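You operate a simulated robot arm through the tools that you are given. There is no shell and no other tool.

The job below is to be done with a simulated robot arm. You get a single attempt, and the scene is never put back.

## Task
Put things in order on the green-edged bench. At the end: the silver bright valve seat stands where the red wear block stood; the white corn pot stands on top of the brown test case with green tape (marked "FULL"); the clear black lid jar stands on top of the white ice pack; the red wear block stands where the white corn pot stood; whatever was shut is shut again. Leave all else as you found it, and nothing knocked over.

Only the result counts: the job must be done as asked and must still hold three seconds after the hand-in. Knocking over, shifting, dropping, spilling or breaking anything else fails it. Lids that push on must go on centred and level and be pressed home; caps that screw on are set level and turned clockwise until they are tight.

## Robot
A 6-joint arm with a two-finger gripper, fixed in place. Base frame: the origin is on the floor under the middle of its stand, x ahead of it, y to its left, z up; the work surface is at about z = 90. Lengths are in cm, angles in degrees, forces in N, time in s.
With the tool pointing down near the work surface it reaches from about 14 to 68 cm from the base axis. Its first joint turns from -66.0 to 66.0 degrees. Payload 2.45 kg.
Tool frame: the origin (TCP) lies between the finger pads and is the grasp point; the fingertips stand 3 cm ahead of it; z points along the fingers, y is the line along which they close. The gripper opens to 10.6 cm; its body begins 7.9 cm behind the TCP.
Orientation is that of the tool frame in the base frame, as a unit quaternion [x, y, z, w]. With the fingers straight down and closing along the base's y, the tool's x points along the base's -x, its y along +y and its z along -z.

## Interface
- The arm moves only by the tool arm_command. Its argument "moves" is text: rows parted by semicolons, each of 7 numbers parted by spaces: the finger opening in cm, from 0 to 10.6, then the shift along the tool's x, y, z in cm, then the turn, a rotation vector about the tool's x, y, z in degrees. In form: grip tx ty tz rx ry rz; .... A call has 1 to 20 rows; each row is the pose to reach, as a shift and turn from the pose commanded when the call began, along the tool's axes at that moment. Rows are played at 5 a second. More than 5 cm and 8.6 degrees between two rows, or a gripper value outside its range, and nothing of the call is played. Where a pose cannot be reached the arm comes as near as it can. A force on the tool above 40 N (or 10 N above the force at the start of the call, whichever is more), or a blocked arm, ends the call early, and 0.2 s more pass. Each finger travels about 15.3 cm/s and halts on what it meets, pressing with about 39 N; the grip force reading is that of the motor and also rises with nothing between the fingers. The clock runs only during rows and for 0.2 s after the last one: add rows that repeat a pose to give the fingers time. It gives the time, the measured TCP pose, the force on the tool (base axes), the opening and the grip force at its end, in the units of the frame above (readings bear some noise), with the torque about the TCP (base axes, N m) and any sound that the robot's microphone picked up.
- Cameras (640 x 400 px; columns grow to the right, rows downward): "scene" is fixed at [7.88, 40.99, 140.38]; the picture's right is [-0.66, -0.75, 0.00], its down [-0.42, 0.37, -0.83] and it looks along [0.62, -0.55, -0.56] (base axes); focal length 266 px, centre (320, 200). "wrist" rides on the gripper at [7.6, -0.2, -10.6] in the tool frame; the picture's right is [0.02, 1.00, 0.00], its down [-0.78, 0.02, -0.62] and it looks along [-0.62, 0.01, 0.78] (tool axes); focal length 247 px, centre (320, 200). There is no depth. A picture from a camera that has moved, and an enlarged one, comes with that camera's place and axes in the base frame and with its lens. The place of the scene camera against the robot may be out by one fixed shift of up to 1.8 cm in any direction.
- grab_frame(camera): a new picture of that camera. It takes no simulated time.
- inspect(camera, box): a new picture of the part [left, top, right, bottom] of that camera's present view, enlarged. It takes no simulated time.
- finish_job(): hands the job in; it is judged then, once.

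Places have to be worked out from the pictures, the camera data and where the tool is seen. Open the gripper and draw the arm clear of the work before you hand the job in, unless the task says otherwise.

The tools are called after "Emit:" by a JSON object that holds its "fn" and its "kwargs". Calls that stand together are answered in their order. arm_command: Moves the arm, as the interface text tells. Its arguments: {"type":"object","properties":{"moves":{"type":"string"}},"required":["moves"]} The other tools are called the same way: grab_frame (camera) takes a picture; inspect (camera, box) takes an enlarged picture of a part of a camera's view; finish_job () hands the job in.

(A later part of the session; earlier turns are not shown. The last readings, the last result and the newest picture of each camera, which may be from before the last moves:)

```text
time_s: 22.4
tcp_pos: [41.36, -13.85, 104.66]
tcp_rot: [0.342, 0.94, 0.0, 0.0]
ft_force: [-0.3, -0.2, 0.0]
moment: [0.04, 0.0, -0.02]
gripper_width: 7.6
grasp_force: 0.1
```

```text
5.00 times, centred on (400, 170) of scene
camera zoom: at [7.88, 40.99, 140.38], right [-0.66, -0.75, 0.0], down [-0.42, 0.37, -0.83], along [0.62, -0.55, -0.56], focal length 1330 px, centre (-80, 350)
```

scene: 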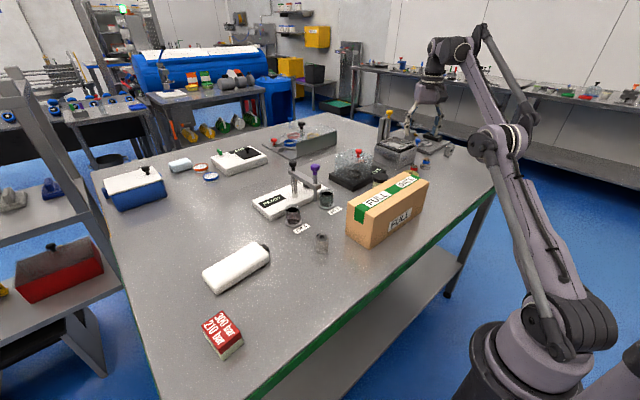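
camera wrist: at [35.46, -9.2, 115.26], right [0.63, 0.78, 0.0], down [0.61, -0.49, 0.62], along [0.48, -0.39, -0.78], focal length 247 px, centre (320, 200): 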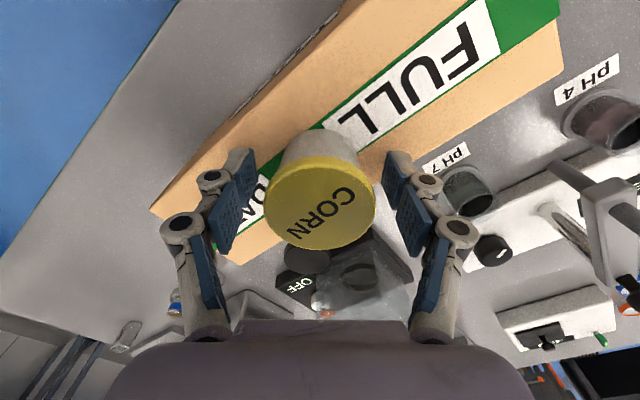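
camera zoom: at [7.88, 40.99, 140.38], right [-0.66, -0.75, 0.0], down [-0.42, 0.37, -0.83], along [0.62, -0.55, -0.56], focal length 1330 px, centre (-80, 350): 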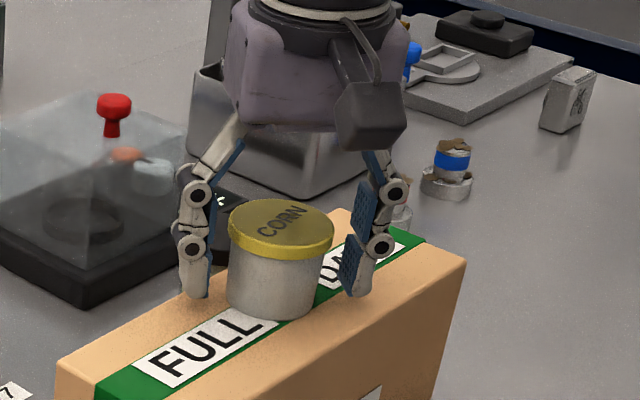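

The pot stands squarely on the box with its lid on. I raise the arm straight up, then travel to above the red block, turning to match its 5° yaw.

Emit:
{"fn": "arm_command", "kwargs": {"moves": "7.6 0 0 -3 0 0 0; 7.6 0 0 -6.5 0 0 0; 7.6 0 0 -9.5 0 0 0; 7.6 2.91 3.2 -9.5 0 0 -3.75; 7.6 5.83 6.4 -9.5 0 0 -7.5; 7.6 8.74 9.59 -9.5 0 0 -11.25; 7.6 11.65 12.79 -9.5 0 0 -15; 7.6 14.56 15.99 -9.5 0 0 -18.75; 7.6 17.48 19.19 -9.5 0 0 -22.5; 7.6 20.39 22.38 -9.5 0 0 -26.25; 7.6 23.3 25.58 -9.5 0 0 -30; 7.6 26.21 28.78 -9.5 0 0 -33.75; 7.6 29.13 31.98 -9.5 0 0 -37.5; 7.6 32.04 35.17 -9.5 0 0 -41.25; 7.6 34.95 38.37 -9.5 0 0 -45; 7.6 34.95 38.37 -9.5 0 0 -45"}}

Emit:
{"fn": "grab_frame", "kwargs": {"camera": "wrist"}}

Emit:
{"fn": "inspect", "kwargs": {"camera": "wrist", "box": [240, 30, 400, 140]}}

Emit:
{"fn": "grab_frame", "kwargs": {"camera": "scene"}}

```text
time_s: 25.8
tcp_pos: [39.17, 38.12, 113.93]
tcp_rot: [-0.045, 0.999, 0.0, -0.001]
ft_force: [-0.1, -0.2, -0.5]
moment: [-0.01, -0.01, 0.02]
gripper_width: 7.59
grasp_force: 0.0
```

```text
taken
camera wrist: at [31.8, 37.23, 124.62], right [-0.11, 0.99, 0.0], down [0.78, 0.09, 0.62], along [0.62, 0.07, -0.78], focal length 247 px, centre (320, 200)
```

wrist: 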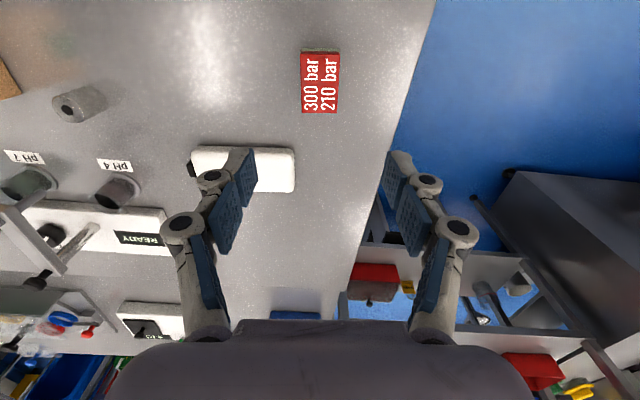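

```text
3.64 times, centred on (320, 85) of wrist
camera zoom: at [31.8, 37.23, 124.62], right [-0.11, 0.99, 0.0], down [0.78, 0.09, 0.62], along [0.62, 0.07, -0.78], focal length 898 px, centre (320, 618)
```

zoom: 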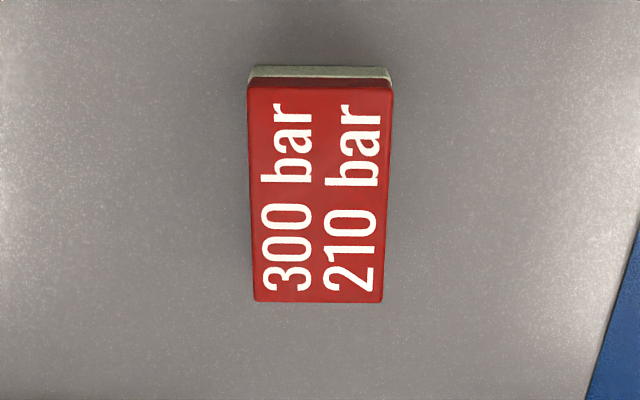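

```text
taken
```

scene: 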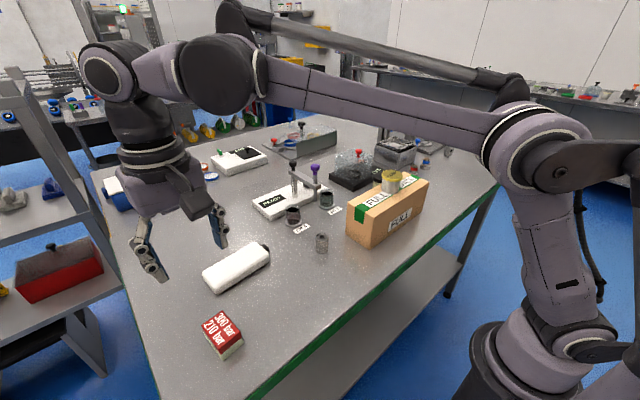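

The block lies aligned with the tool and centred to within 0.1 cm: its place is (39.2, 38.0). I descend over it and check before closing.

Emit:
{"fn": "arm_command", "kwargs": {"moves": "7.6 0 0 4.5 0 0 0; 7.6 0 0 9 0 0 0; 7.6 0 0 13.5 0 0 0; 7.6 0 0 17 0 0 0; 7.6 0 0 19.5 0 0 0; 7.6 0 0 20.6 0 0 0; 7.6 0 0 20.6 0 0 0"}}

Emit:
{"fn": "grab_frame", "kwargs": {"camera": "wrist"}}

Emit:
{"fn": "inspect", "kwargs": {"camera": "scene", "box": [140, 260, 300, 380]}}

```text
time_s: 27.4
tcp_pos: [39.12, 37.88, 93.35]
tcp_rot: [-0.043, 0.999, -0.001, 0.0]
ft_force: [0.3, -0.8, -0.1]
moment: [0.01, 0.0, 0.01]
gripper_width: 7.61
grasp_force: 0.0
```

```text
taken
camera wrist: at [31.69, 37.08, 104.02], right [-0.11, 0.99, 0.0], down [0.78, 0.09, 0.62], along [0.62, 0.07, -0.78], focal length 247 px, centre (320, 200)
```

wrist: 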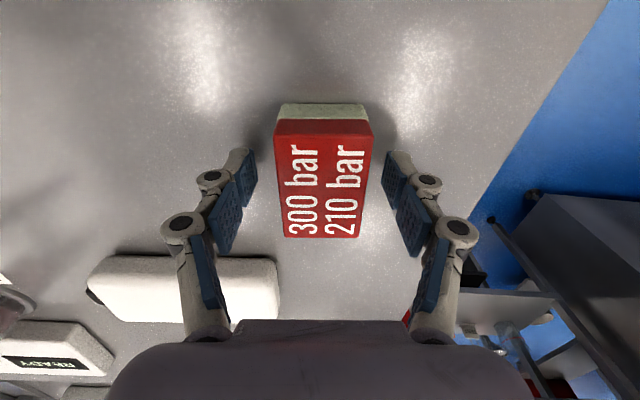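

```text
3.33 times, centred on (220, 320) of scene
camera zoom: at [7.88, 40.99, 140.38], right [-0.66, -0.75, 0.0], down [-0.42, 0.37, -0.83], along [0.62, -0.55, -0.56], focal length 887 px, centre (653, -200)
```

zoom: 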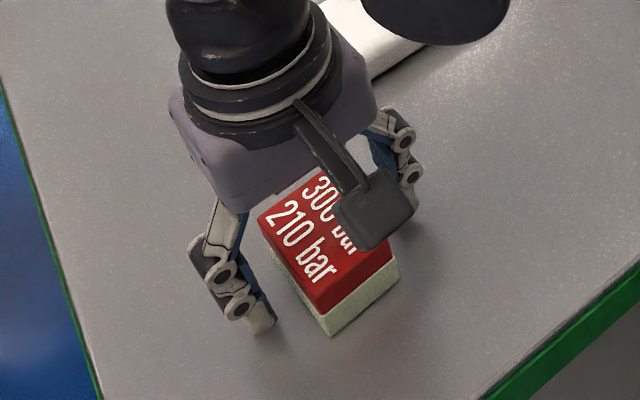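

The block is centred within about 0.15 cm between the fingers. I shift by that amount and close.

Emit:
{"fn": "arm_command", "kwargs": {"moves": "7.6 0 0.12 0 0 0 0; 6 0 0.12 0 0 0 0; 4.5 0 0.12 0 0 0 0; 2 0 0.12 0 0 0 0; 2 0 0.12 0 0 0 0; 2 0 0.12 0 0 0 0"}}

Emit:
{"fn": "grab_frame", "kwargs": {"camera": "wrist"}}

```text
time_s: 28.8
tcp_pos: [39.29, 38.07, 93.45]
tcp_rot: [-0.043, 0.999, 0.001, 0.0]
ft_force: [-0.5, 1.8, 2.8]
moment: [0.03, 0.02, -0.02]
gripper_width: 4.3
grasp_force: 38.7
```

```text
taken
camera wrist: at [31.71, 37.18, 104.11], right [-0.11, 0.99, 0.0], down [0.78, 0.09, 0.62], along [0.62, 0.07, -0.78], focal length 247 px, centre (320, 200)
```

wrist: 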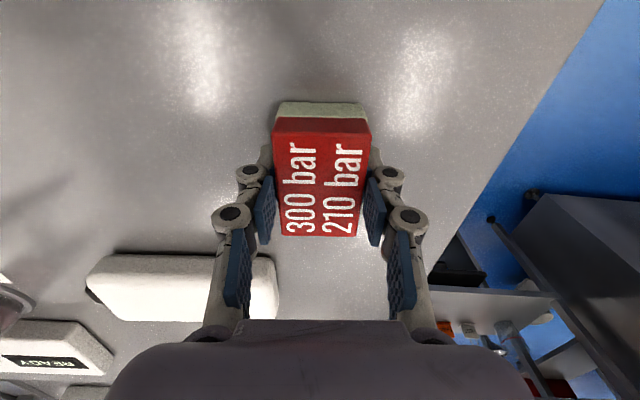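

The block is held at 4.30 cm; its place is (39.2, 38.05). I lift it high enough (bottom above z≈111) to clear the pot on the box.

Emit:
{"fn": "arm_command", "kwargs": {"moves": "2 0 0 -1 0 0 0; 2 0 0 -3.5 0 0 0; 2 0 0 -7 0 0 0; 2 0 0 -11 0 0 0; 2 0 0 -15 0 0 0; 2 0 0 -19 0 0 0; 2 0 0 -21 0 0 0; 2 0 0 -21 0 0 0"}}

Emit:
{"fn": "grab_frame", "kwargs": {"camera": "wrist"}}

Emit:
{"fn": "grab_frame", "kwargs": {"camera": "scene"}}

```text
time_s: 30.6
tcp_pos: [39.3, 37.9, 114.48]
tcp_rot: [-0.043, 0.999, 0.0, 0.0]
ft_force: [-0.4, -0.2, -1.9]
moment: [-0.01, 0.03, -0.03]
gripper_width: 4.29
grasp_force: 39.2
```

```text
taken
camera wrist: at [31.75, 37.1, 125.14], right [-0.11, 0.99, 0.0], down [0.78, 0.09, 0.62], along [0.62, 0.07, -0.78], focal length 247 px, centre (320, 200)
```

wrist: 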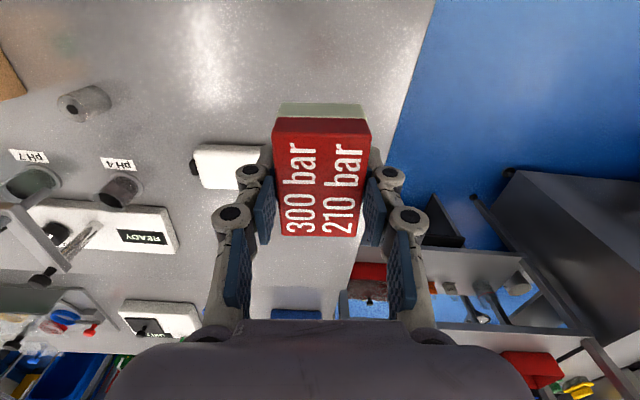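

```text
taken
```

scene: 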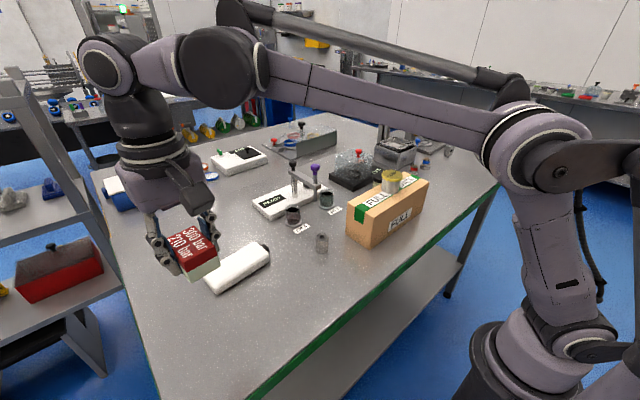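

The block hangs level. I now carry it at this height over to above the pot's former place (48.73, −37.85), turning to the plug-clearing angle.

Emit:
{"fn": "arm_command", "kwargs": {"moves": "2 -0.16 -4.24 0 0 0 2.5; 2 -0.33 -8.49 0 0 0 5; 2 -0.49 -12.73 0 0 0 7.5; 2 -0.65 -16.98 0 0 0 10; 2 -0.81 -21.22 0 0 0 12.5; 2 -0.98 -25.47 0 0 0 15; 2 -1.14 -29.71 0 0 0 17.5; 2 -1.3 -33.96 0 0 0 20; 2 -1.47 -38.2 0 0 0 22.5; 2 -1.63 -42.44 0 0 0 25; 2 -1.79 -46.69 0 0 0 27.5; 2 -1.95 -50.93 0 0 0 30; 2 -2.12 -55.18 0 0 0 32.5; 2 -2.28 -59.42 0 0 0 35; 2 -2.44 -63.67 0 0 0 37.5; 2 -2.6 -67.91 0 0 0 40; 2 -2.77 -72.16 0 0 0 42.5; 2 -2.93 -76.4 0 0 0 45; 2 -2.93 -76.4 0 0 0 45"}}

Emit:
{"fn": "grab_frame", "kwargs": {"camera": "wrist"}}

Emit:
{"fn": "grab_frame", "kwargs": {"camera": "scene"}}

```text
time_s: 34.6
tcp_pos: [47.81, -37.38, 113.7]
tcp_rot: [0.341, 0.94, 0.0, 0.0]
ft_force: [-0.3, 0.1, -1.5]
moment: [-0.01, 0.01, -0.03]
gripper_width: 4.3
grasp_force: 38.9
out of reach, approached as far as the arm can: row 18, 19
```

```text
taken
camera wrist: at [41.87, -32.49, 124.35], right [0.63, 0.78, 0.0], down [0.61, -0.49, 0.62], along [0.48, -0.39, -0.78], focal length 247 px, centre (320, 200)
```

wrist: 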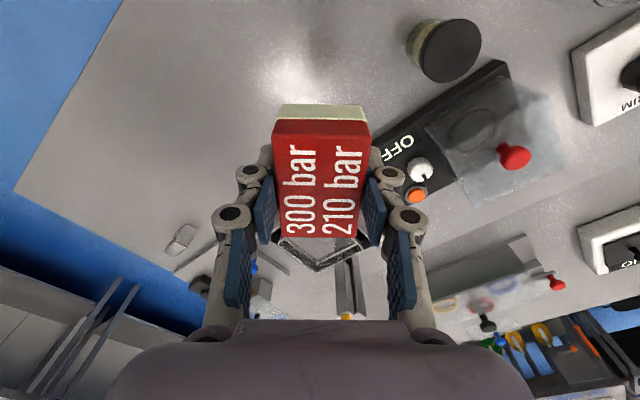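

```text
taken
```

scene: 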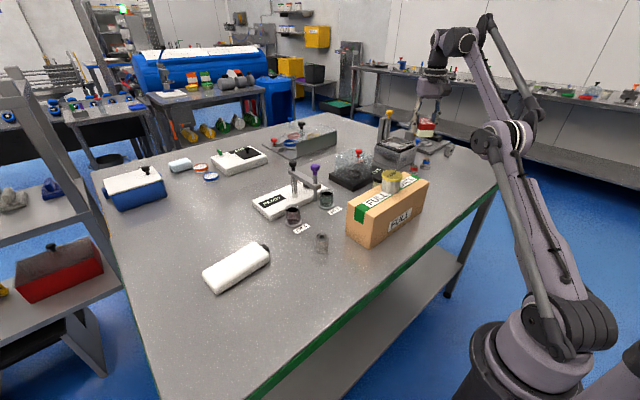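

At that height the target was slightly out of reach. I lower by 8 cm and check the actual pose before going further.

Emit:
{"fn": "arm_command", "kwargs": {"moves": "2 0 0 2 0 0 0; 2 0 0 5 0 0 0; 2 0 0 8 0 0 0; 2 0 0 8 0 0 0; 2 0 0 8 0 0 0"}}

```text
time_s: 35.8
tcp_pos: [47.75, -37.3, 105.7]
tcp_rot: [0.342, 0.94, 0.0, 0.001]
ft_force: [-0.8, 0.0, -2.4]
moment: [0.02, -0.05, 0.06]
gripper_width: 4.29
grasp_force: 38.8
```

The commanded pose was clipped, so I shift by the remaining (0.95, −0.5) cm and go down 8 cm more, then verify.

Emit:
{"fn": "arm_command", "kwargs": {"moves": "2 -0.5 0.1 1 0 0 0; 2 -1.05 0.23 3 0 0 0; 2 -1.05 0.23 6 0 0 0; 2 -1.05 0.23 8 0 0 0; 2 -1.05 0.23 8 0 0 0; 2 -1.05 0.23 8 0 0 0"}}

Emit:
{"fn": "grab_frame", "kwargs": {"camera": "wrist"}}

Emit:
{"fn": "inspect", "kwargs": {"camera": "scene", "box": [380, 100, 480, 190]}}

```text
time_s: 37.2
tcp_pos: [48.6, -37.57, 97.58]
tcp_rot: [0.342, 0.94, 0.0, 0.0]
ft_force: [-0.7, -0.3, -0.8]
moment: [0.02, 0.0, 0.0]
gripper_width: 4.3
grasp_force: 38.8
```

```text
taken
camera wrist: at [42.78, -32.86, 108.28], right [0.63, 0.78, 0.0], down [0.61, -0.49, 0.62], along [0.48, -0.39, -0.78], focal length 247 px, centre (320, 200)
```

wrist: 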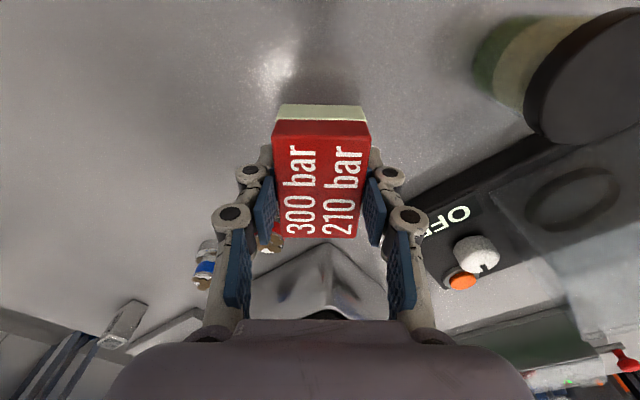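

```text
4.44 times, centred on (430, 145) of scene
camera zoom: at [7.89, 40.99, 140.38], right [-0.66, -0.75, 0.0], down [-0.42, 0.37, -0.83], along [0.62, -0.55, -0.56], focal length 1182 px, centre (-169, 444)
```

zoom: 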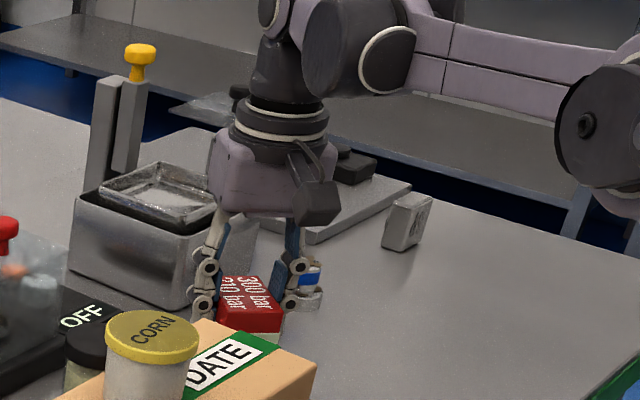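

A further small correction (about 0.2 cm) and lowering to just above the bench, then small steps to contact.

Emit:
{"fn": "arm_command", "kwargs": {"moves": "2 -0.22 -0.08 1.5 0 0 0; 2 -0.22 -0.08 3 0 0 0; 2 -0.22 -0.08 3.6 0 0 0; 2 -0.22 -0.08 3.6 0 0 0"}}

Emit:
{"fn": "arm_command", "kwargs": {"moves": "2 0 0 0.15 0 0 0; 2 0 0 0.3 0 0 0; 2 0 0 0.3 0 0 0"}}

```text
time_s: 38.2
tcp_pos: [48.69, -37.9, 94.19]
tcp_rot: [0.342, 0.94, 0.0, 0.0]
ft_force: [0.7, 0.6, -0.7]
moment: [-0.02, -0.02, 0.02]
gripper_width: 4.32
grasp_force: 39.1
```

```text
time_s: 39.0
tcp_pos: [48.71, -37.74, 93.83]
tcp_rot: [0.343, 0.94, 0.0, 0.0]
ft_force: [-0.1, 0.0, -2.1]
moment: [-0.01, 0.04, 0.02]
gripper_width: 4.3
grasp_force: 38.9
```

No contact yet (z≈93.8, free weight only). I continue down in small steps.

Emit:
{"fn": "arm_command", "kwargs": {"moves": "2 0 0 0.12 0 0 0; 2 0 0 0.25 0 0 0; 2 0 0 0.25 0 0 0"}}

```text
time_s: 39.8
tcp_pos: [48.72, -37.67, 93.59]
tcp_rot: [0.342, 0.94, 0.0, 0.0]
ft_force: [0.4, 0.0, -1.5]
moment: [0.01, -0.05, 0.0]
gripper_width: 4.33
grasp_force: 39.0
```

Emit:
{"fn": "arm_command", "kwargs": {"moves": "2 0 0 0.08 0 0 0; 2 0 0 0.16 0 0 0; 2 0 0 0.16 0 0 0"}}

```text
time_s: 40.6
tcp_pos: [48.76, -37.73, 93.45]
tcp_rot: [0.342, 0.94, 0.0, 0.0]
ft_force: [0.0, -0.5, -1.5]
moment: [0.0, -0.04, 0.03]
gripper_width: 4.31
grasp_force: 38.9
```

Still just the weight; another small step down.

Emit:
{"fn": "arm_command", "kwargs": {"moves": "2 0 0 0.06 0 0 0; 2 0 0 0.12 0 0 0; 2 0 0 0.12 0 0 0"}}

Emit:
{"fn": "grab_frame", "kwargs": {"camera": "wrist"}}

```text
time_s: 41.4
tcp_pos: [48.82, -37.76, 93.45]
tcp_rot: [0.341, 0.94, 0.0, 0.0]
ft_force: [-2.8, 2.4, 12.1]
moment: [-0.12, -0.17, 0.03]
gripper_width: 4.28
grasp_force: 38.8
```

```text
taken
camera wrist: at [42.96, -33.0, 104.08], right [0.63, 0.78, 0.0], down [0.61, -0.49, 0.62], along [0.48, -0.39, -0.78], focal length 247 px, centre (320, 200)
```

wrist: 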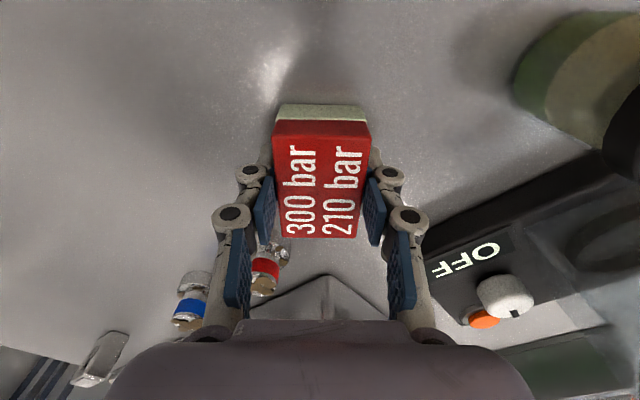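

Contact (12 N). The camera pose matches the one at the pot's pickup, so I open gently and then rise.

Emit:
{"fn": "arm_command", "kwargs": {"moves": "4.4 0 0 0 0 0 0; 5 0 0 0 0 0 0; 6 0 0 0 0 0 0; 7 0 0 0 0 0 0; 7 0 0 0 0 0 0"}}

Emit:
{"fn": "arm_command", "kwargs": {"moves": "7 0 0 -1.5 0 0 0; 7 0 0 -4.5 0 0 0; 7 0 0 -8 0 0 0; 7 0 0 -12 0 0 0; 7 0 0 -16 0 0 0; 7 0 0 -16 0 0 0"}}

Emit:
{"fn": "grab_frame", "kwargs": {"camera": "wrist"}}

Emit:
{"fn": "inspect", "kwargs": {"camera": "wrist", "box": [220, 20, 460, 200]}}

```text
time_s: 42.6
tcp_pos: [48.78, -37.87, 93.41]
tcp_rot: [0.343, 0.939, 0.0, 0.0]
ft_force: [0.9, 0.6, 0.2]
moment: [-0.01, 0.02, -0.01]
gripper_width: 6.99
grasp_force: 0.1
```

```text
time_s: 44.0
tcp_pos: [48.88, -37.79, 109.34]
tcp_rot: [0.342, 0.94, 0.001, 0.0]
ft_force: [0.2, 0.2, 0.4]
moment: [-0.02, 0.01, 0.0]
gripper_width: 7.0
grasp_force: 0.0
```

```text
taken
camera wrist: at [43.12, -33.02, 120.03], right [0.63, 0.78, 0.0], down [0.61, -0.49, 0.62], along [0.48, -0.39, -0.78], focal length 247 px, centre (320, 200)
```

wrist: 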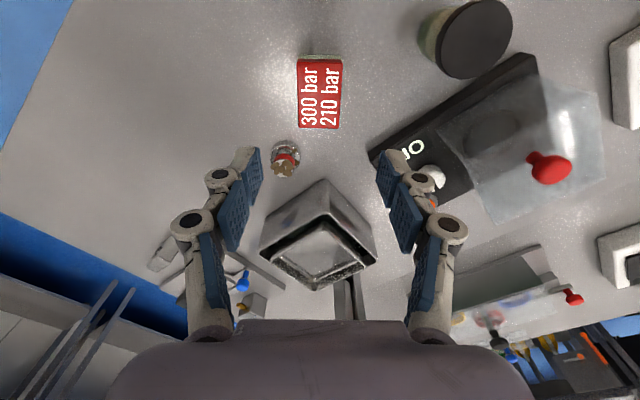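

```text
2.22 times, centred on (340, 110) of wrist
camera zoom: at [43.12, -33.02, 120.03], right [0.63, 0.78, 0.0], down [0.61, -0.49, 0.62], along [0.48, -0.39, -0.78], focal length 549 px, centre (276, 400)
```

zoom: 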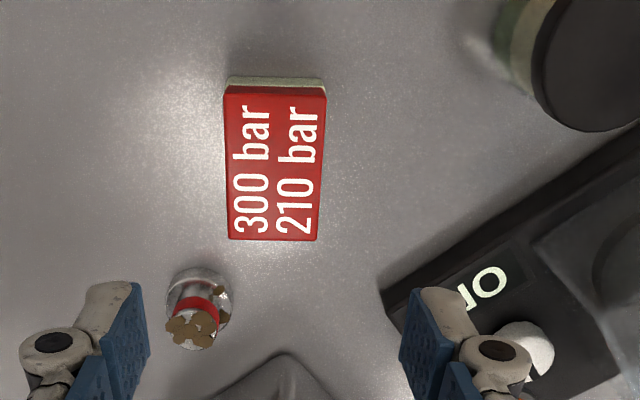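

The block stands at the pot's place and the plug is undisturbed. Next the jar nearby: I move above it at about (52.8, −25) with the fingers closing along y, where box and scale leave room.

Emit:
{"fn": "arm_command", "kwargs": {"moves": "8 0.86 2.06 0 0 0 -6.7; 8 1.72 4.13 0 0 0 -13.3; 8 2.58 6.19 0 0 0 -20; 8 3.45 8.25 0 0 0 -26.7; 8 4.31 10.32 0 0 0 -33.3; 8 5.17 12.38 0 0 0 -40; 8 5.17 12.38 0 0 0 -40"}}

Emit:
{"fn": "grab_frame", "kwargs": {"camera": "wrist"}}

Emit:
{"fn": "inspect", "kwargs": {"camera": "wrist", "box": [220, 20, 420, 160]}}

Emit:
{"fn": "inspect", "kwargs": {"camera": "scene", "box": [320, 60, 480, 220]}}

```text
time_s: 45.6
tcp_pos: [52.92, -25.09, 109.32]
tcp_rot: [-0.001, 1.0, 0.0, 0.0]
ft_force: [0.7, 0.4, 0.0]
moment: [0.03, 0.03, -0.04]
gripper_width: 8.01
grasp_force: 0.1
```

```text
taken
camera wrist: at [45.41, -25.22, 119.97], right [-0.02, 1.0, 0.0], down [0.78, 0.02, 0.62], along [0.62, 0.01, -0.78], focal length 247 px, centre (320, 200)
```

wrist: 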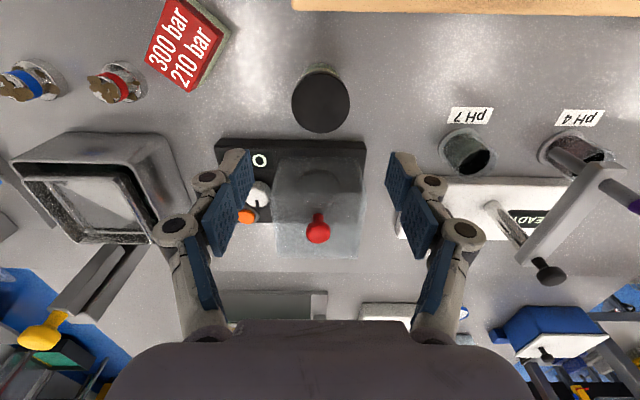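

```text
2.86 times, centred on (320, 90) of wrist
camera zoom: at [45.41, -25.22, 119.97], right [-0.02, 1.0, 0.0], down [0.78, 0.02, 0.62], along [0.62, 0.01, -0.78], focal length 706 px, centre (320, 514)
```

zoom: 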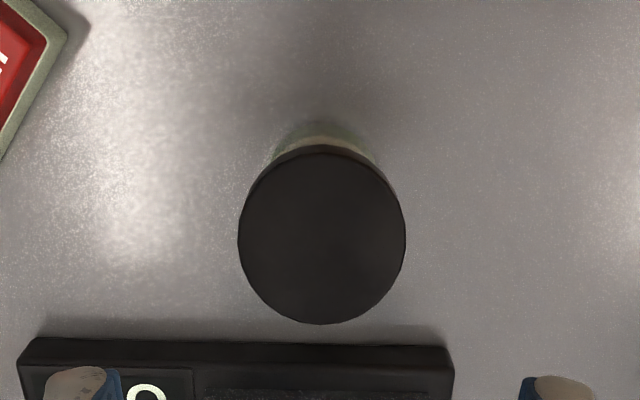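

```text
2.50 times, centred on (400, 140) of scene
camera zoom: at [7.88, 40.99, 140.38], right [-0.66, -0.75, 0.0], down [-0.42, 0.37, -0.83], along [0.62, -0.55, -0.56], focal length 665 px, centre (120, 350)
```

zoom: 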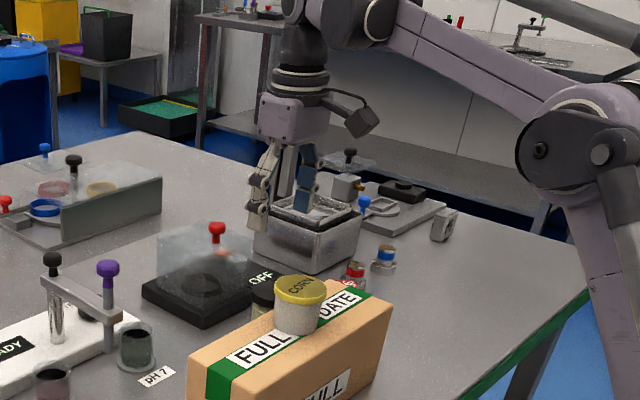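

The jar is centred within 0.2 cm. I correct that and descend in two stages, checking the view midway.

Emit:
{"fn": "arm_command", "kwargs": {"moves": "8 0.2 0 3.5 0 0 0; 8 0.2 0 7 0 0 0; 8 0.2 0 9.5 0 0 0; 8 0.2 0 9.5 0 0 0"}}

Emit:
{"fn": "grab_frame", "kwargs": {"camera": "wrist"}}

Emit:
{"fn": "inspect", "kwargs": {"camera": "scene", "box": [320, 80, 460, 220]}}

```text
time_s: 46.6
tcp_pos: [52.81, -24.87, 99.88]
tcp_rot: [0.001, 1.0, 0.0, 0.0]
ft_force: [0.3, -0.4, -0.1]
moment: [0.02, -0.01, 0.01]
gripper_width: 8.0
grasp_force: 0.1
```

```text
taken
camera wrist: at [45.24, -25.11, 110.47], right [-0.02, 1.0, 0.0], down [0.78, 0.02, 0.62], along [0.62, 0.01, -0.78], focal length 247 px, centre (320, 200)
```

wrist: 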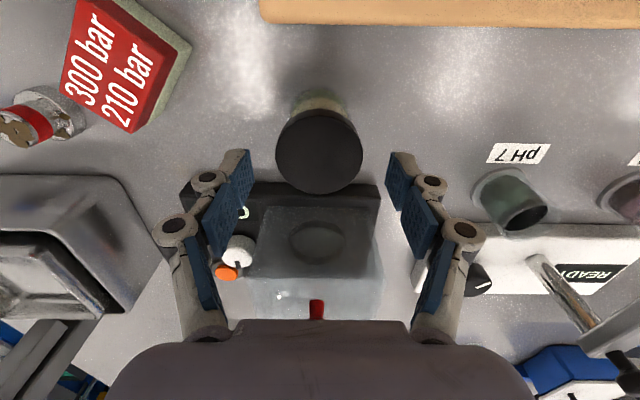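

```text
2.86 times, centred on (390, 150) of scene
camera zoom: at [7.88, 40.99, 140.38], right [-0.66, -0.75, 0.0], down [-0.42, 0.37, -0.83], along [0.62, -0.55, -0.56], focal length 760 px, centre (120, 343)
```

zoom: 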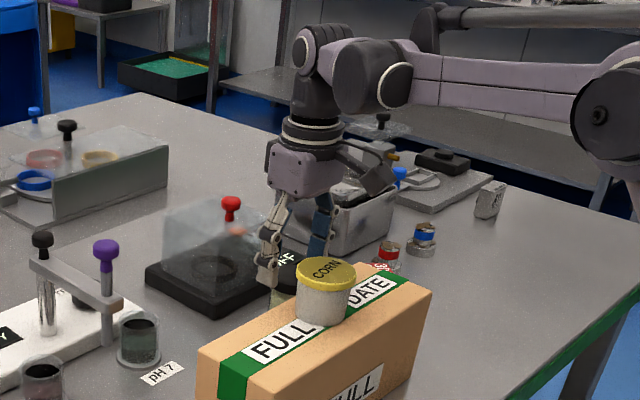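

The jar is centred between the fingers and clear of the scale and box. I go down to grip height (fingertips ~1.3 cm above the bench).

Emit:
{"fn": "arm_command", "kwargs": {"moves": "8 0 -0.1 2.5 0 0 0; 8 0 -0.1 4.5 0 0 0; 8 0 -0.1 5.6 0 0 0; 8 0 -0.1 5.6 0 0 0"}}

Emit:
{"fn": "grab_frame", "kwargs": {"camera": "wrist"}}

Emit:
{"fn": "inspect", "kwargs": {"camera": "scene", "box": [320, 80, 460, 220]}}

```text
time_s: 47.6
tcp_pos: [52.65, -25.06, 94.2]
tcp_rot: [0.0, 1.0, 0.001, 0.0]
ft_force: [0.4, 0.0, -0.1]
moment: [-0.01, -0.01, 0.01]
gripper_width: 7.98
grasp_force: 0.1
```

```text
taken
camera wrist: at [45.08, -25.22, 104.8], right [-0.02, 1.0, 0.0], down [0.78, 0.02, 0.62], along [0.62, 0.01, -0.78], focal length 247 px, centre (320, 200)
```

wrist: 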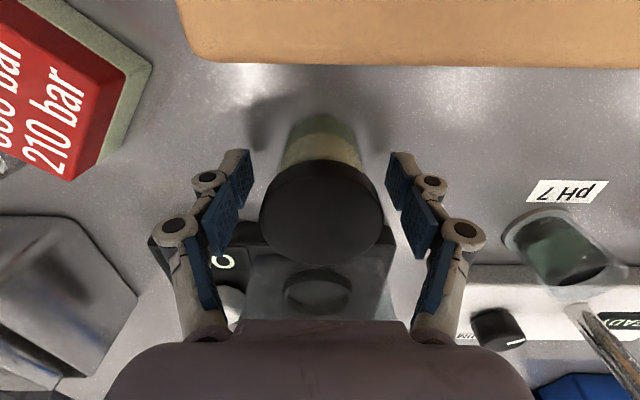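

```text
2.86 times, centred on (390, 150) of scene
camera zoom: at [7.88, 40.99, 140.38], right [-0.66, -0.75, 0.0], down [-0.42, 0.37, -0.83], along [0.62, -0.55, -0.56], focal length 760 px, centre (120, 343)
```

zoom: 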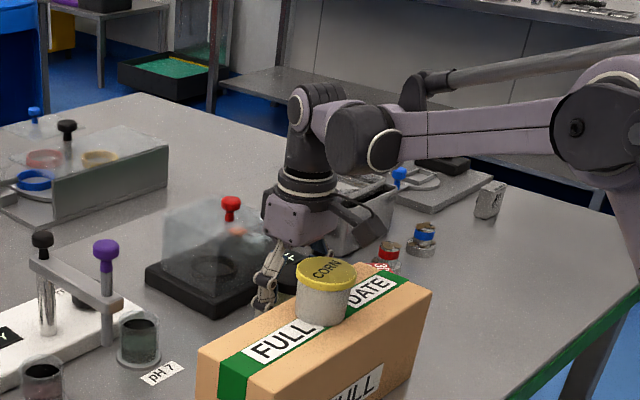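

Jar is centred. I close on it.

Emit:
{"fn": "arm_command", "kwargs": {"moves": "6.5 0 0 0 0 0 0; 5.5 0 0 0 0 0 0; 3 0 0 0 0 0 0; 3 0 0 0 0 0 0; 3 0 0 0 0 0 0"}}

Emit:
{"fn": "grab_frame", "kwargs": {"camera": "wrist"}}

```text
time_s: 48.8
tcp_pos: [52.56, -25.02, 94.19]
tcp_rot: [0.0, 1.0, 0.0, 0.001]
ft_force: [1.1, 0.2, 4.8]
moment: [-0.15, 0.01, 0.02]
gripper_width: 5.08
grasp_force: 39.4
```

```text
taken
camera wrist: at [45.07, -25.21, 104.84], right [-0.02, 1.0, 0.0], down [0.78, 0.02, 0.62], along [0.62, 0.01, -0.78], focal length 247 px, centre (320, 200)
```

wrist: 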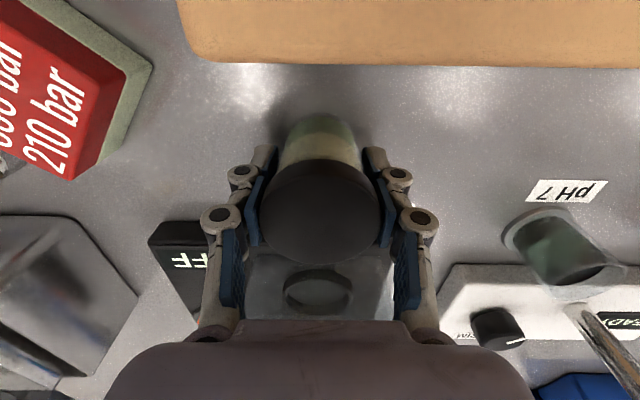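

Held at 5.08 cm. I lift straight up slowly, then check the jar.

Emit:
{"fn": "arm_command", "kwargs": {"moves": "3 0 0 -0.8 0 0 0; 3 0 0 -2.5 0 0 0; 3 0 0 -5 0 0 0; 3 0 0 -8 0 0 0; 3 0 0 -11 0 0 0; 3 0 0 -13.8 0 0 0; 3 0 0 -13.8 0 0 0"}}

Emit:
{"fn": "grab_frame", "kwargs": {"camera": "wrist"}}

Emit:
{"fn": "inspect", "kwargs": {"camera": "scene", "box": [320, 60, 460, 200]}}

```text
time_s: 50.4
tcp_pos: [52.47, -25.01, 107.99]
tcp_rot: [0.0, 1.0, 0.0, 0.0]
ft_force: [0.4, 0.5, -1.7]
moment: [0.01, -0.01, 0.02]
gripper_width: 5.08
grasp_force: 38.5
```

```text
taken
camera wrist: at [45.03, -25.12, 118.67], right [-0.02, 1.0, 0.0], down [0.78, 0.02, 0.62], along [0.62, 0.01, -0.78], focal length 247 px, centre (320, 200)
```

wrist: 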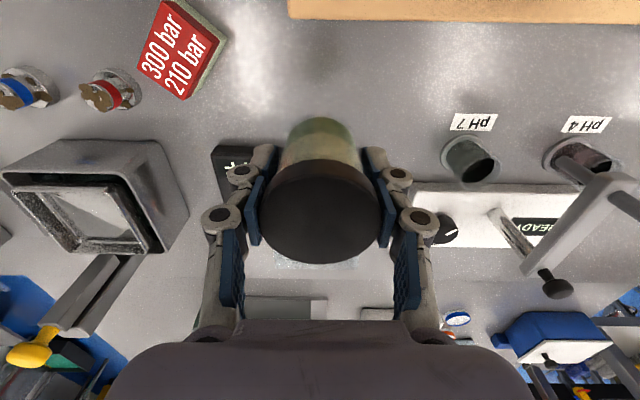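

```text
2.86 times, centred on (390, 130) of scene
camera zoom: at [7.89, 40.99, 140.38], right [-0.66, -0.75, 0.0], down [-0.42, 0.37, -0.83], along [0.62, -0.55, -0.56], focal length 760 px, centre (120, 400)
```

zoom: 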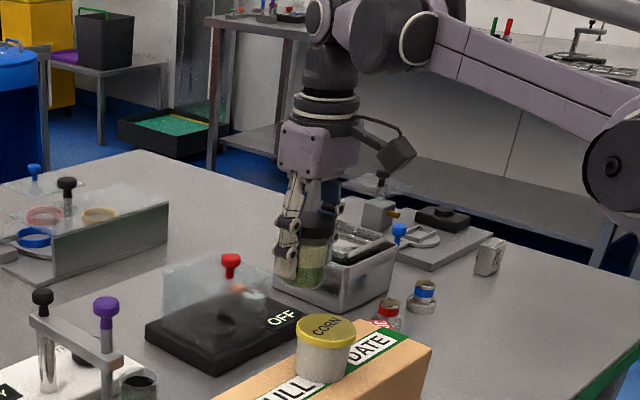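

The jar is up, level and closed. The probe stand's purple knob stands near (57, 0) up to z≈108, so I route around it via x≈48 to above the ice pack.

Emit:
{"fn": "arm_command", "kwargs": {"moves": "3 1.5 3.5 -1 0 0 0; 3 3.2 7 -2 0 0 0; 3 4.6 10.5 -2.5 0 0 0; 3 4.8 14.6 -2.5 0 0 0; 3 4.8 18.8 -2.5 0 0 0; 3 4.8 23 -2.5 0 0 0; 3 4.8 27.2 -2.5 0 0 0; 3 4.8 31.4 -2.5 0 0 0; 3 4.8 35.6 -2.5 0 0 0; 3 4.6 39.8 -2.5 0 0 0; 3 3.2 43.8 -2 0 0 0; 3 1.6 47.6 -1 0 0 0; 3 0.2 51 0 0 0 0; 3 -0.6 53 0 0 0 0; 3 -0.6 53 0 0 0 0"}}

Emit:
{"fn": "grab_frame", "kwargs": {"camera": "wrist"}}

Emit:
{"fn": "grab_frame", "kwargs": {"camera": "scene"}}

```text
time_s: 53.6
tcp_pos: [53.22, 28.05, 107.91]
tcp_rot: [0.0, 1.0, 0.0, -0.001]
ft_force: [-0.5, 0.2, -1.2]
moment: [0.01, -0.01, -0.01]
gripper_width: 5.08
grasp_force: 38.5
```

```text
taken
camera wrist: at [45.76, 27.82, 118.6], right [-0.02, 1.0, 0.0], down [0.78, 0.02, 0.62], along [0.62, 0.01, -0.78], focal length 247 px, centre (320, 200)
```

wrist: 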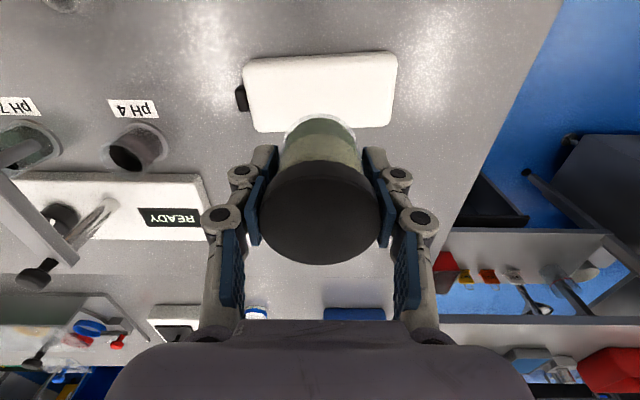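

```text
taken
```

scene: 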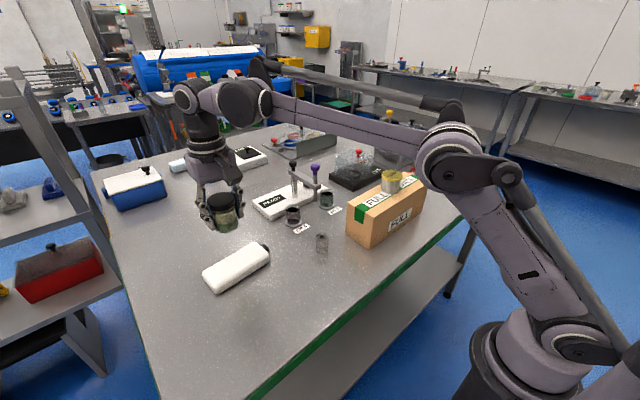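

The jar is above the ice pack region. I zoom in on the pack from this near-vertical view to find its centre line.

Emit:
{"fn": "inspect", "kwargs": {"camera": "wrist", "box": [225, 40, 405, 150]}}

```text
3.56 times, centred on (315, 95) of wrist
camera zoom: at [45.76, 27.82, 118.6], right [-0.02, 1.0, 0.0], down [0.78, 0.02, 0.62], along [0.62, 0.01, -0.78], focal length 878 px, centre (338, 573)
```

zoom: 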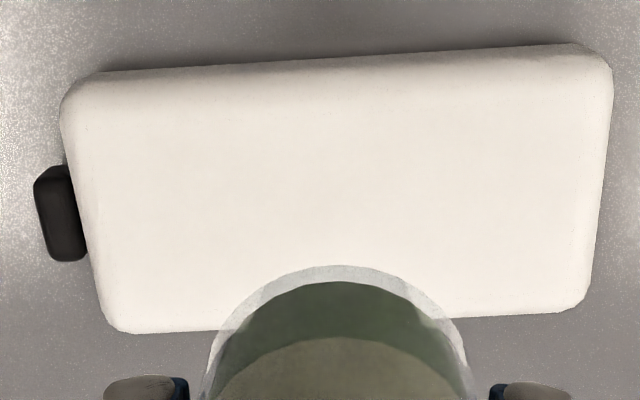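

The pack's centre is about (53.1, 27.9), width ≈6.8, and the jar is centred on the tool. I lower to near contact height with a 0.1 cm correction.

Emit:
{"fn": "arm_command", "kwargs": {"moves": "3 0.1 -0.12 3 0 0 0; 3 0.1 -0.12 6 0 0 0; 3 0.1 -0.12 8.3 0 0 0; 3 0.1 -0.12 8.3 0 0 0"}}

Emit:
{"fn": "grab_frame", "kwargs": {"camera": "wrist"}}

Emit:
{"fn": "inspect", "kwargs": {"camera": "scene", "box": [180, 200, 300, 300]}}

```text
time_s: 54.6
tcp_pos: [53.06, 27.91, 99.64]
tcp_rot: [0.0, 1.0, 0.0, 0.001]
ft_force: [-1.3, 0.3, -0.8]
moment: [-0.01, -0.02, 0.0]
gripper_width: 5.05
grasp_force: 39.0
```

```text
taken
camera wrist: at [45.63, 27.79, 110.34], right [-0.02, 1.0, 0.0], down [0.78, 0.02, 0.62], along [0.62, 0.01, -0.78], focal length 247 px, centre (320, 200)
```

wrist: 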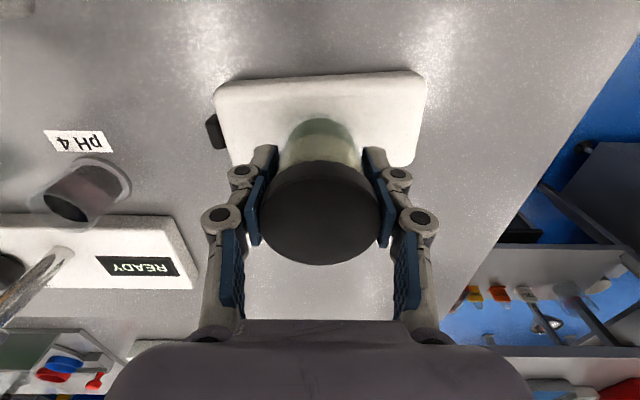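

```text
4.00 times, centred on (240, 250) of scene
camera zoom: at [7.89, 40.99, 140.38], right [-0.66, -0.75, 0.0], down [-0.42, 0.37, -0.83], along [0.62, -0.55, -0.56], focal length 1064 px, centre (640, 0)
```

zoom: 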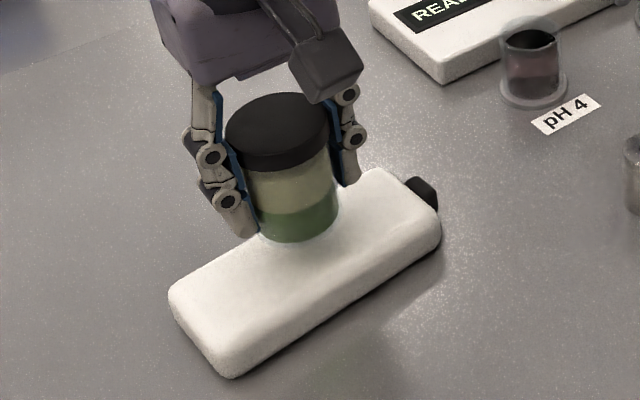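

A little gap remains. I lower in small steps watching the force.

Emit:
{"fn": "arm_command", "kwargs": {"moves": "3 0 0 0.5 0 0 0; 3 0 0 1 0 0 0; 3 0 0 1.3 0 0 0; 3 0 0 1.3 0 0 0"}}

Emit:
{"fn": "arm_command", "kwargs": {"moves": "3 0 0 0.1 0 0 0; 3 0 0 0.2 0 0 0; 3 0 0 0.2 0 0 0"}}

Emit:
{"fn": "inspect", "kwargs": {"camera": "scene", "box": [190, 200, 290, 280]}}

```text
time_s: 55.6
tcp_pos: [53.14, 27.75, 98.34]
tcp_rot: [-0.001, 1.0, 0.0, 0.0]
ft_force: [0.3, 0.3, -1.6]
moment: [-0.03, 0.01, -0.01]
gripper_width: 5.08
grasp_force: 39.2
```

```text
time_s: 56.4
tcp_pos: [53.13, 27.85, 98.15]
tcp_rot: [0.0, 1.0, 0.0, 0.0]
ft_force: [0.4, -0.1, -0.9]
moment: [0.0, 0.01, 0.0]
gripper_width: 5.07
grasp_force: 38.9
```

```text
5.00 times, centred on (240, 240) of scene
camera zoom: at [7.89, 40.99, 140.38], right [-0.66, -0.75, 0.0], down [-0.42, 0.37, -0.83], along [0.62, -0.55, -0.56], focal length 1330 px, centre (720, 0)
```

zoom: 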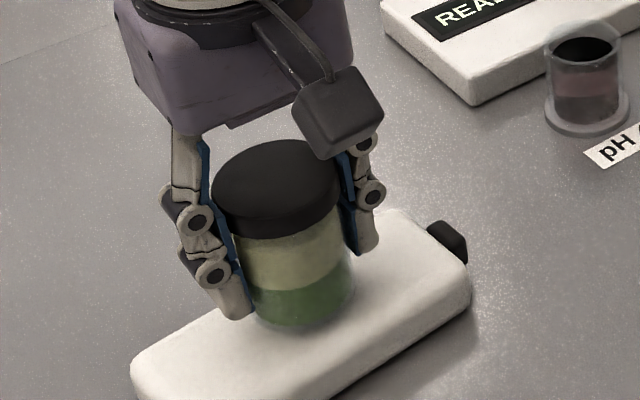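

Emit:
{"fn": "arm_command", "kwargs": {"moves": "3 0 0 0.15 0 0 0; 3 0 0 0.3 0 0 0; 3 0 0 0.3 0 0 0"}}

```text
time_s: 57.2
tcp_pos: [53.17, 27.8, 97.9]
tcp_rot: [0.0, 1.0, 0.0, 0.0]
ft_force: [-0.5, 0.5, -1.7]
moment: [0.0, 0.01, -0.01]
gripper_width: 5.09
grasp_force: 39.0
```

Still no contact at z≈97.9; I continue stepping down.

Emit:
{"fn": "arm_command", "kwargs": {"moves": "3 0 0 0.1 0 0 0; 3 0 0 0.2 0 0 0; 3 0 0 0.2 0 0 0"}}

```text
time_s: 58.0
tcp_pos: [53.04, 27.78, 97.77]
tcp_rot: [0.0, 1.0, -0.001, 0.0]
ft_force: [-0.4, 0.7, -1.5]
moment: [0.06, 0.03, 0.01]
gripper_width: 5.07
grasp_force: 39.6
```

No contact yet; another 0.2 cm down.

Emit:
{"fn": "arm_command", "kwargs": {"moves": "3 0 0 0.1 0 0 0; 3 0 0 0.2 0 0 0; 3 0 0 0.2 0 0 0"}}

```text
time_s: 58.8
tcp_pos: [53.12, 27.81, 97.64]
tcp_rot: [0.0, 1.0, 0.001, 0.0]
ft_force: [-0.1, -0.8, -1.6]
moment: [-0.02, 0.04, 0.0]
gripper_width: 5.07
grasp_force: 39.0
```

Still only the jar's weight on the tool; another 0.2 cm down.

Emit:
{"fn": "arm_command", "kwargs": {"moves": "3 0 0 0.1 0 0 0; 3 0 0 0.2 0 0 0; 3 0 0 0.2 0 0 0"}}

```text
time_s: 59.6
tcp_pos: [53.09, 27.85, 97.28]
tcp_rot: [0.0, 1.0, 0.0, 0.001]
ft_force: [1.9, -0.1, 14.2]
moment: [-0.06, 0.01, 0.01]
gripper_width: 5.07
grasp_force: 39.1
```

Contact (14 N) at z≈97.3. I ease up a hair, then open gently.

Emit:
{"fn": "arm_command", "kwargs": {"moves": "3 0 0 -0.04 0 0 0; 3 0 0 -0.08 0 0 0; 3 0 0 -0.08 0 0 0"}}

Emit:
{"fn": "arm_command", "kwargs": {"moves": "5.15 0 0 0 0 0 0; 5.5 0 0 0 0 0 0; 6.2 0 0 0 0 0 0; 7.2 0 0 0 0 0 0; 8 0 0 0 0 0 0; 8 0 0 0 0 0 0"}}

Emit:
{"fn": "grab_frame", "kwargs": {"camera": "wrist"}}

Emit:
{"fn": "inspect", "kwargs": {"camera": "scene", "box": [180, 200, 300, 300]}}

```text
time_s: 60.4
tcp_pos: [53.19, 27.69, 97.33]
tcp_rot: [0.0, 1.0, 0.0, 0.0]
ft_force: [3.2, 0.5, 9.3]
moment: [0.02, -0.13, 0.0]
gripper_width: 5.05
grasp_force: 38.7
```

```text
time_s: 61.8
tcp_pos: [53.19, 27.76, 97.32]
tcp_rot: [0.0, 1.0, 0.0, -0.001]
ft_force: [0.1, 0.4, -0.3]
moment: [-0.02, 0.0, 0.01]
gripper_width: 8.01
grasp_force: 0.1
```

```text
taken
camera wrist: at [45.59, 27.62, 108.02], right [-0.02, 1.0, 0.0], down [0.78, 0.02, 0.62], along [0.62, 0.01, -0.78], focal length 247 px, centre (320, 200)
```

wrist: 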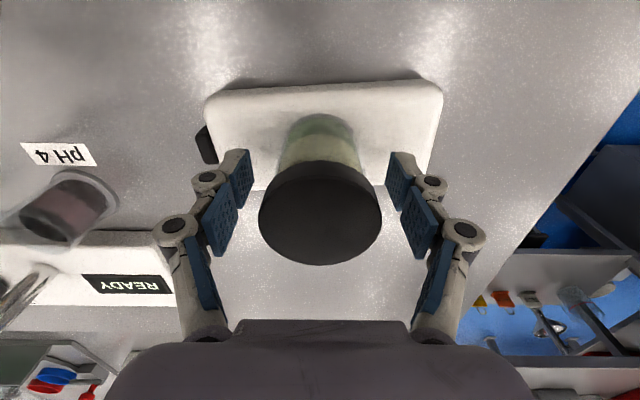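

```text
4.00 times, centred on (240, 250) of scene
camera zoom: at [7.88, 40.99, 140.38], right [-0.66, -0.75, 0.0], down [-0.42, 0.37, -0.83], along [0.62, -0.55, -0.56], focal length 1064 px, centre (640, 0)
```

zoom: 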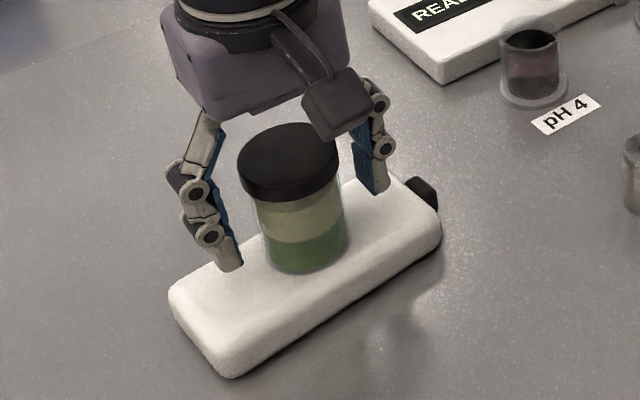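

The jar stands level on the pack. I rise straight up, then move over to the valve seat at about (45.3, 7.9).

Emit:
{"fn": "arm_command", "kwargs": {"moves": "8 0 0 -2 0 0 0; 8 0 0 -5 0 0 0; 8 0 0 -9 0 0 0; 8 0 0 -12.5 0 0 0; 7 1.6 -4 -12.5 0 0 0; 7 3.2 -8 -12.5 0 0 0; 7 4.8 -12 -12.5 0 0 0; 7 6.4 -16 -12.5 0 0 0; 7 7.85 -19.9 -12.5 0 0 0; 7 7.85 -19.9 -12.5 0 0 0"}}

Emit:
{"fn": "grab_frame", "kwargs": {"camera": "wrist"}}

Emit:
{"fn": "inspect", "kwargs": {"camera": "wrist", "box": [240, 40, 400, 150]}}

Emit:
{"fn": "inspect", "kwargs": {"camera": "scene", "box": [180, 180, 300, 300]}}

```text
time_s: 64.0
tcp_pos: [45.16, 7.81, 109.9]
tcp_rot: [-0.001, 1.0, -0.001, -0.001]
ft_force: [-1.2, 0.2, -0.3]
moment: [0.0, 0.03, 0.02]
gripper_width: 7.01
grasp_force: 0.1
```

```text
taken
camera wrist: at [37.66, 7.62, 120.49], right [-0.02, 1.0, 0.0], down [0.78, 0.02, 0.62], along [0.62, 0.01, -0.78], focal length 247 px, centre (320, 200)
```

wrist: 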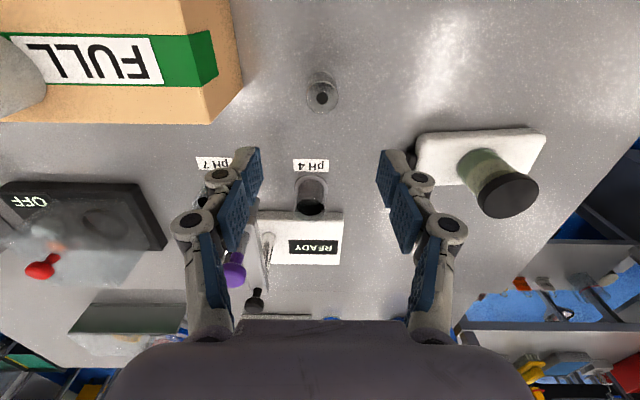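

```text
3.64 times, centred on (320, 95) of wrist
camera zoom: at [37.66, 7.62, 120.49], right [-0.02, 1.0, 0.0], down [0.78, 0.02, 0.62], along [0.62, 0.01, -0.78], focal length 898 px, centre (320, 582)
```

zoom: 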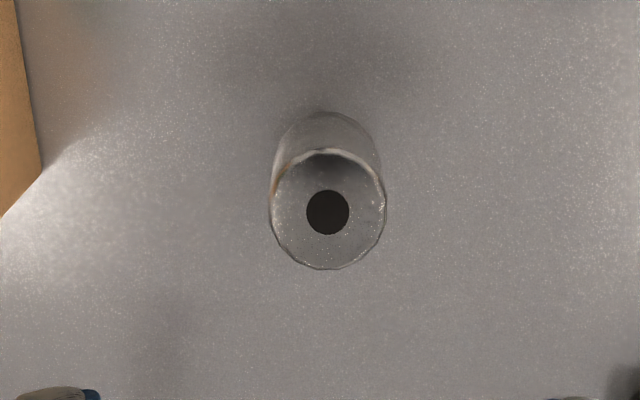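

```text
3.33 times, centred on (240, 240) of scene
camera zoom: at [7.88, 40.99, 140.38], right [-0.66, -0.75, 0.0], down [-0.42, 0.37, -0.83], along [0.62, -0.55, -0.56], focal length 887 px, centre (587, 67)
```

zoom: 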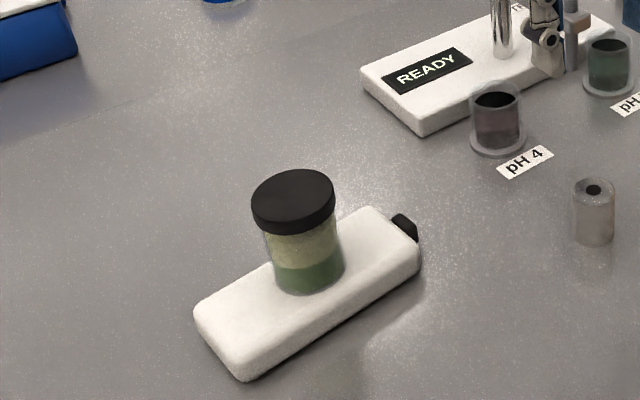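

The seat is 0.17 cm off in y only. I correct that and descend to grip height.

Emit:
{"fn": "arm_command", "kwargs": {"moves": "6.5 0 0.16 4 0 0 0; 6.5 0 0.16 8 0 0 0; 6.5 0 0.16 12 0 0 0; 6.5 0 0.16 15 0 0 0; 6.5 0 0.16 16.4 0 0 0; 6.5 0 0.16 16.4 0 0 0"}}

Emit:
{"fn": "grab_frame", "kwargs": {"camera": "wrist"}}

```text
time_s: 65.4
tcp_pos: [45.29, 8.17, 93.47]
tcp_rot: [0.0, 1.0, 0.0, 0.0]
ft_force: [-1.2, -0.8, 0.1]
moment: [0.0, 0.02, 0.03]
gripper_width: 6.48
grasp_force: 0.1
```

```text
taken
camera wrist: at [37.83, 7.97, 104.16], right [-0.02, 1.0, 0.0], down [0.78, 0.02, 0.62], along [0.62, 0.01, -0.78], focal length 247 px, centre (320, 200)
```

wrist: 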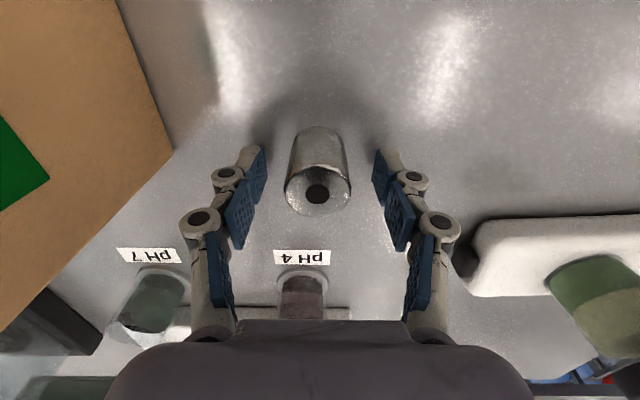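

The seat is centred between the pads. I close on it.

Emit:
{"fn": "arm_command", "kwargs": {"moves": "5 0 0 0 0 0 0; 3.6 0 0 0 0 0 0; 1.5 0 0 0 0 0 0; 1.5 0 0 0 0 0 0; 1.5 0 0 0 0 0 0"}}

Emit:
{"fn": "grab_frame", "kwargs": {"camera": "wrist"}}

```text
time_s: 66.6
tcp_pos: [45.25, 8.16, 93.57]
tcp_rot: [0.0, 1.0, -0.001, 0.0]
ft_force: [-0.2, -0.7, 0.8]
moment: [-0.04, -0.02, 0.01]
gripper_width: 3.3
grasp_force: 38.5
```

```text
taken
camera wrist: at [37.83, 7.97, 104.19], right [-0.02, 1.0, 0.0], down [0.78, 0.02, 0.62], along [0.62, 0.01, -0.78], focal length 247 px, centre (320, 200)
```

wrist: 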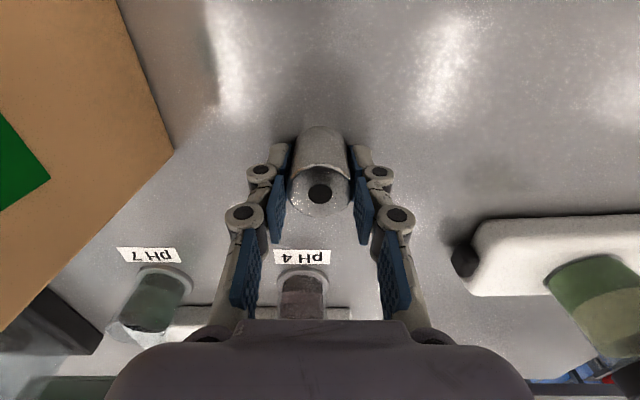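

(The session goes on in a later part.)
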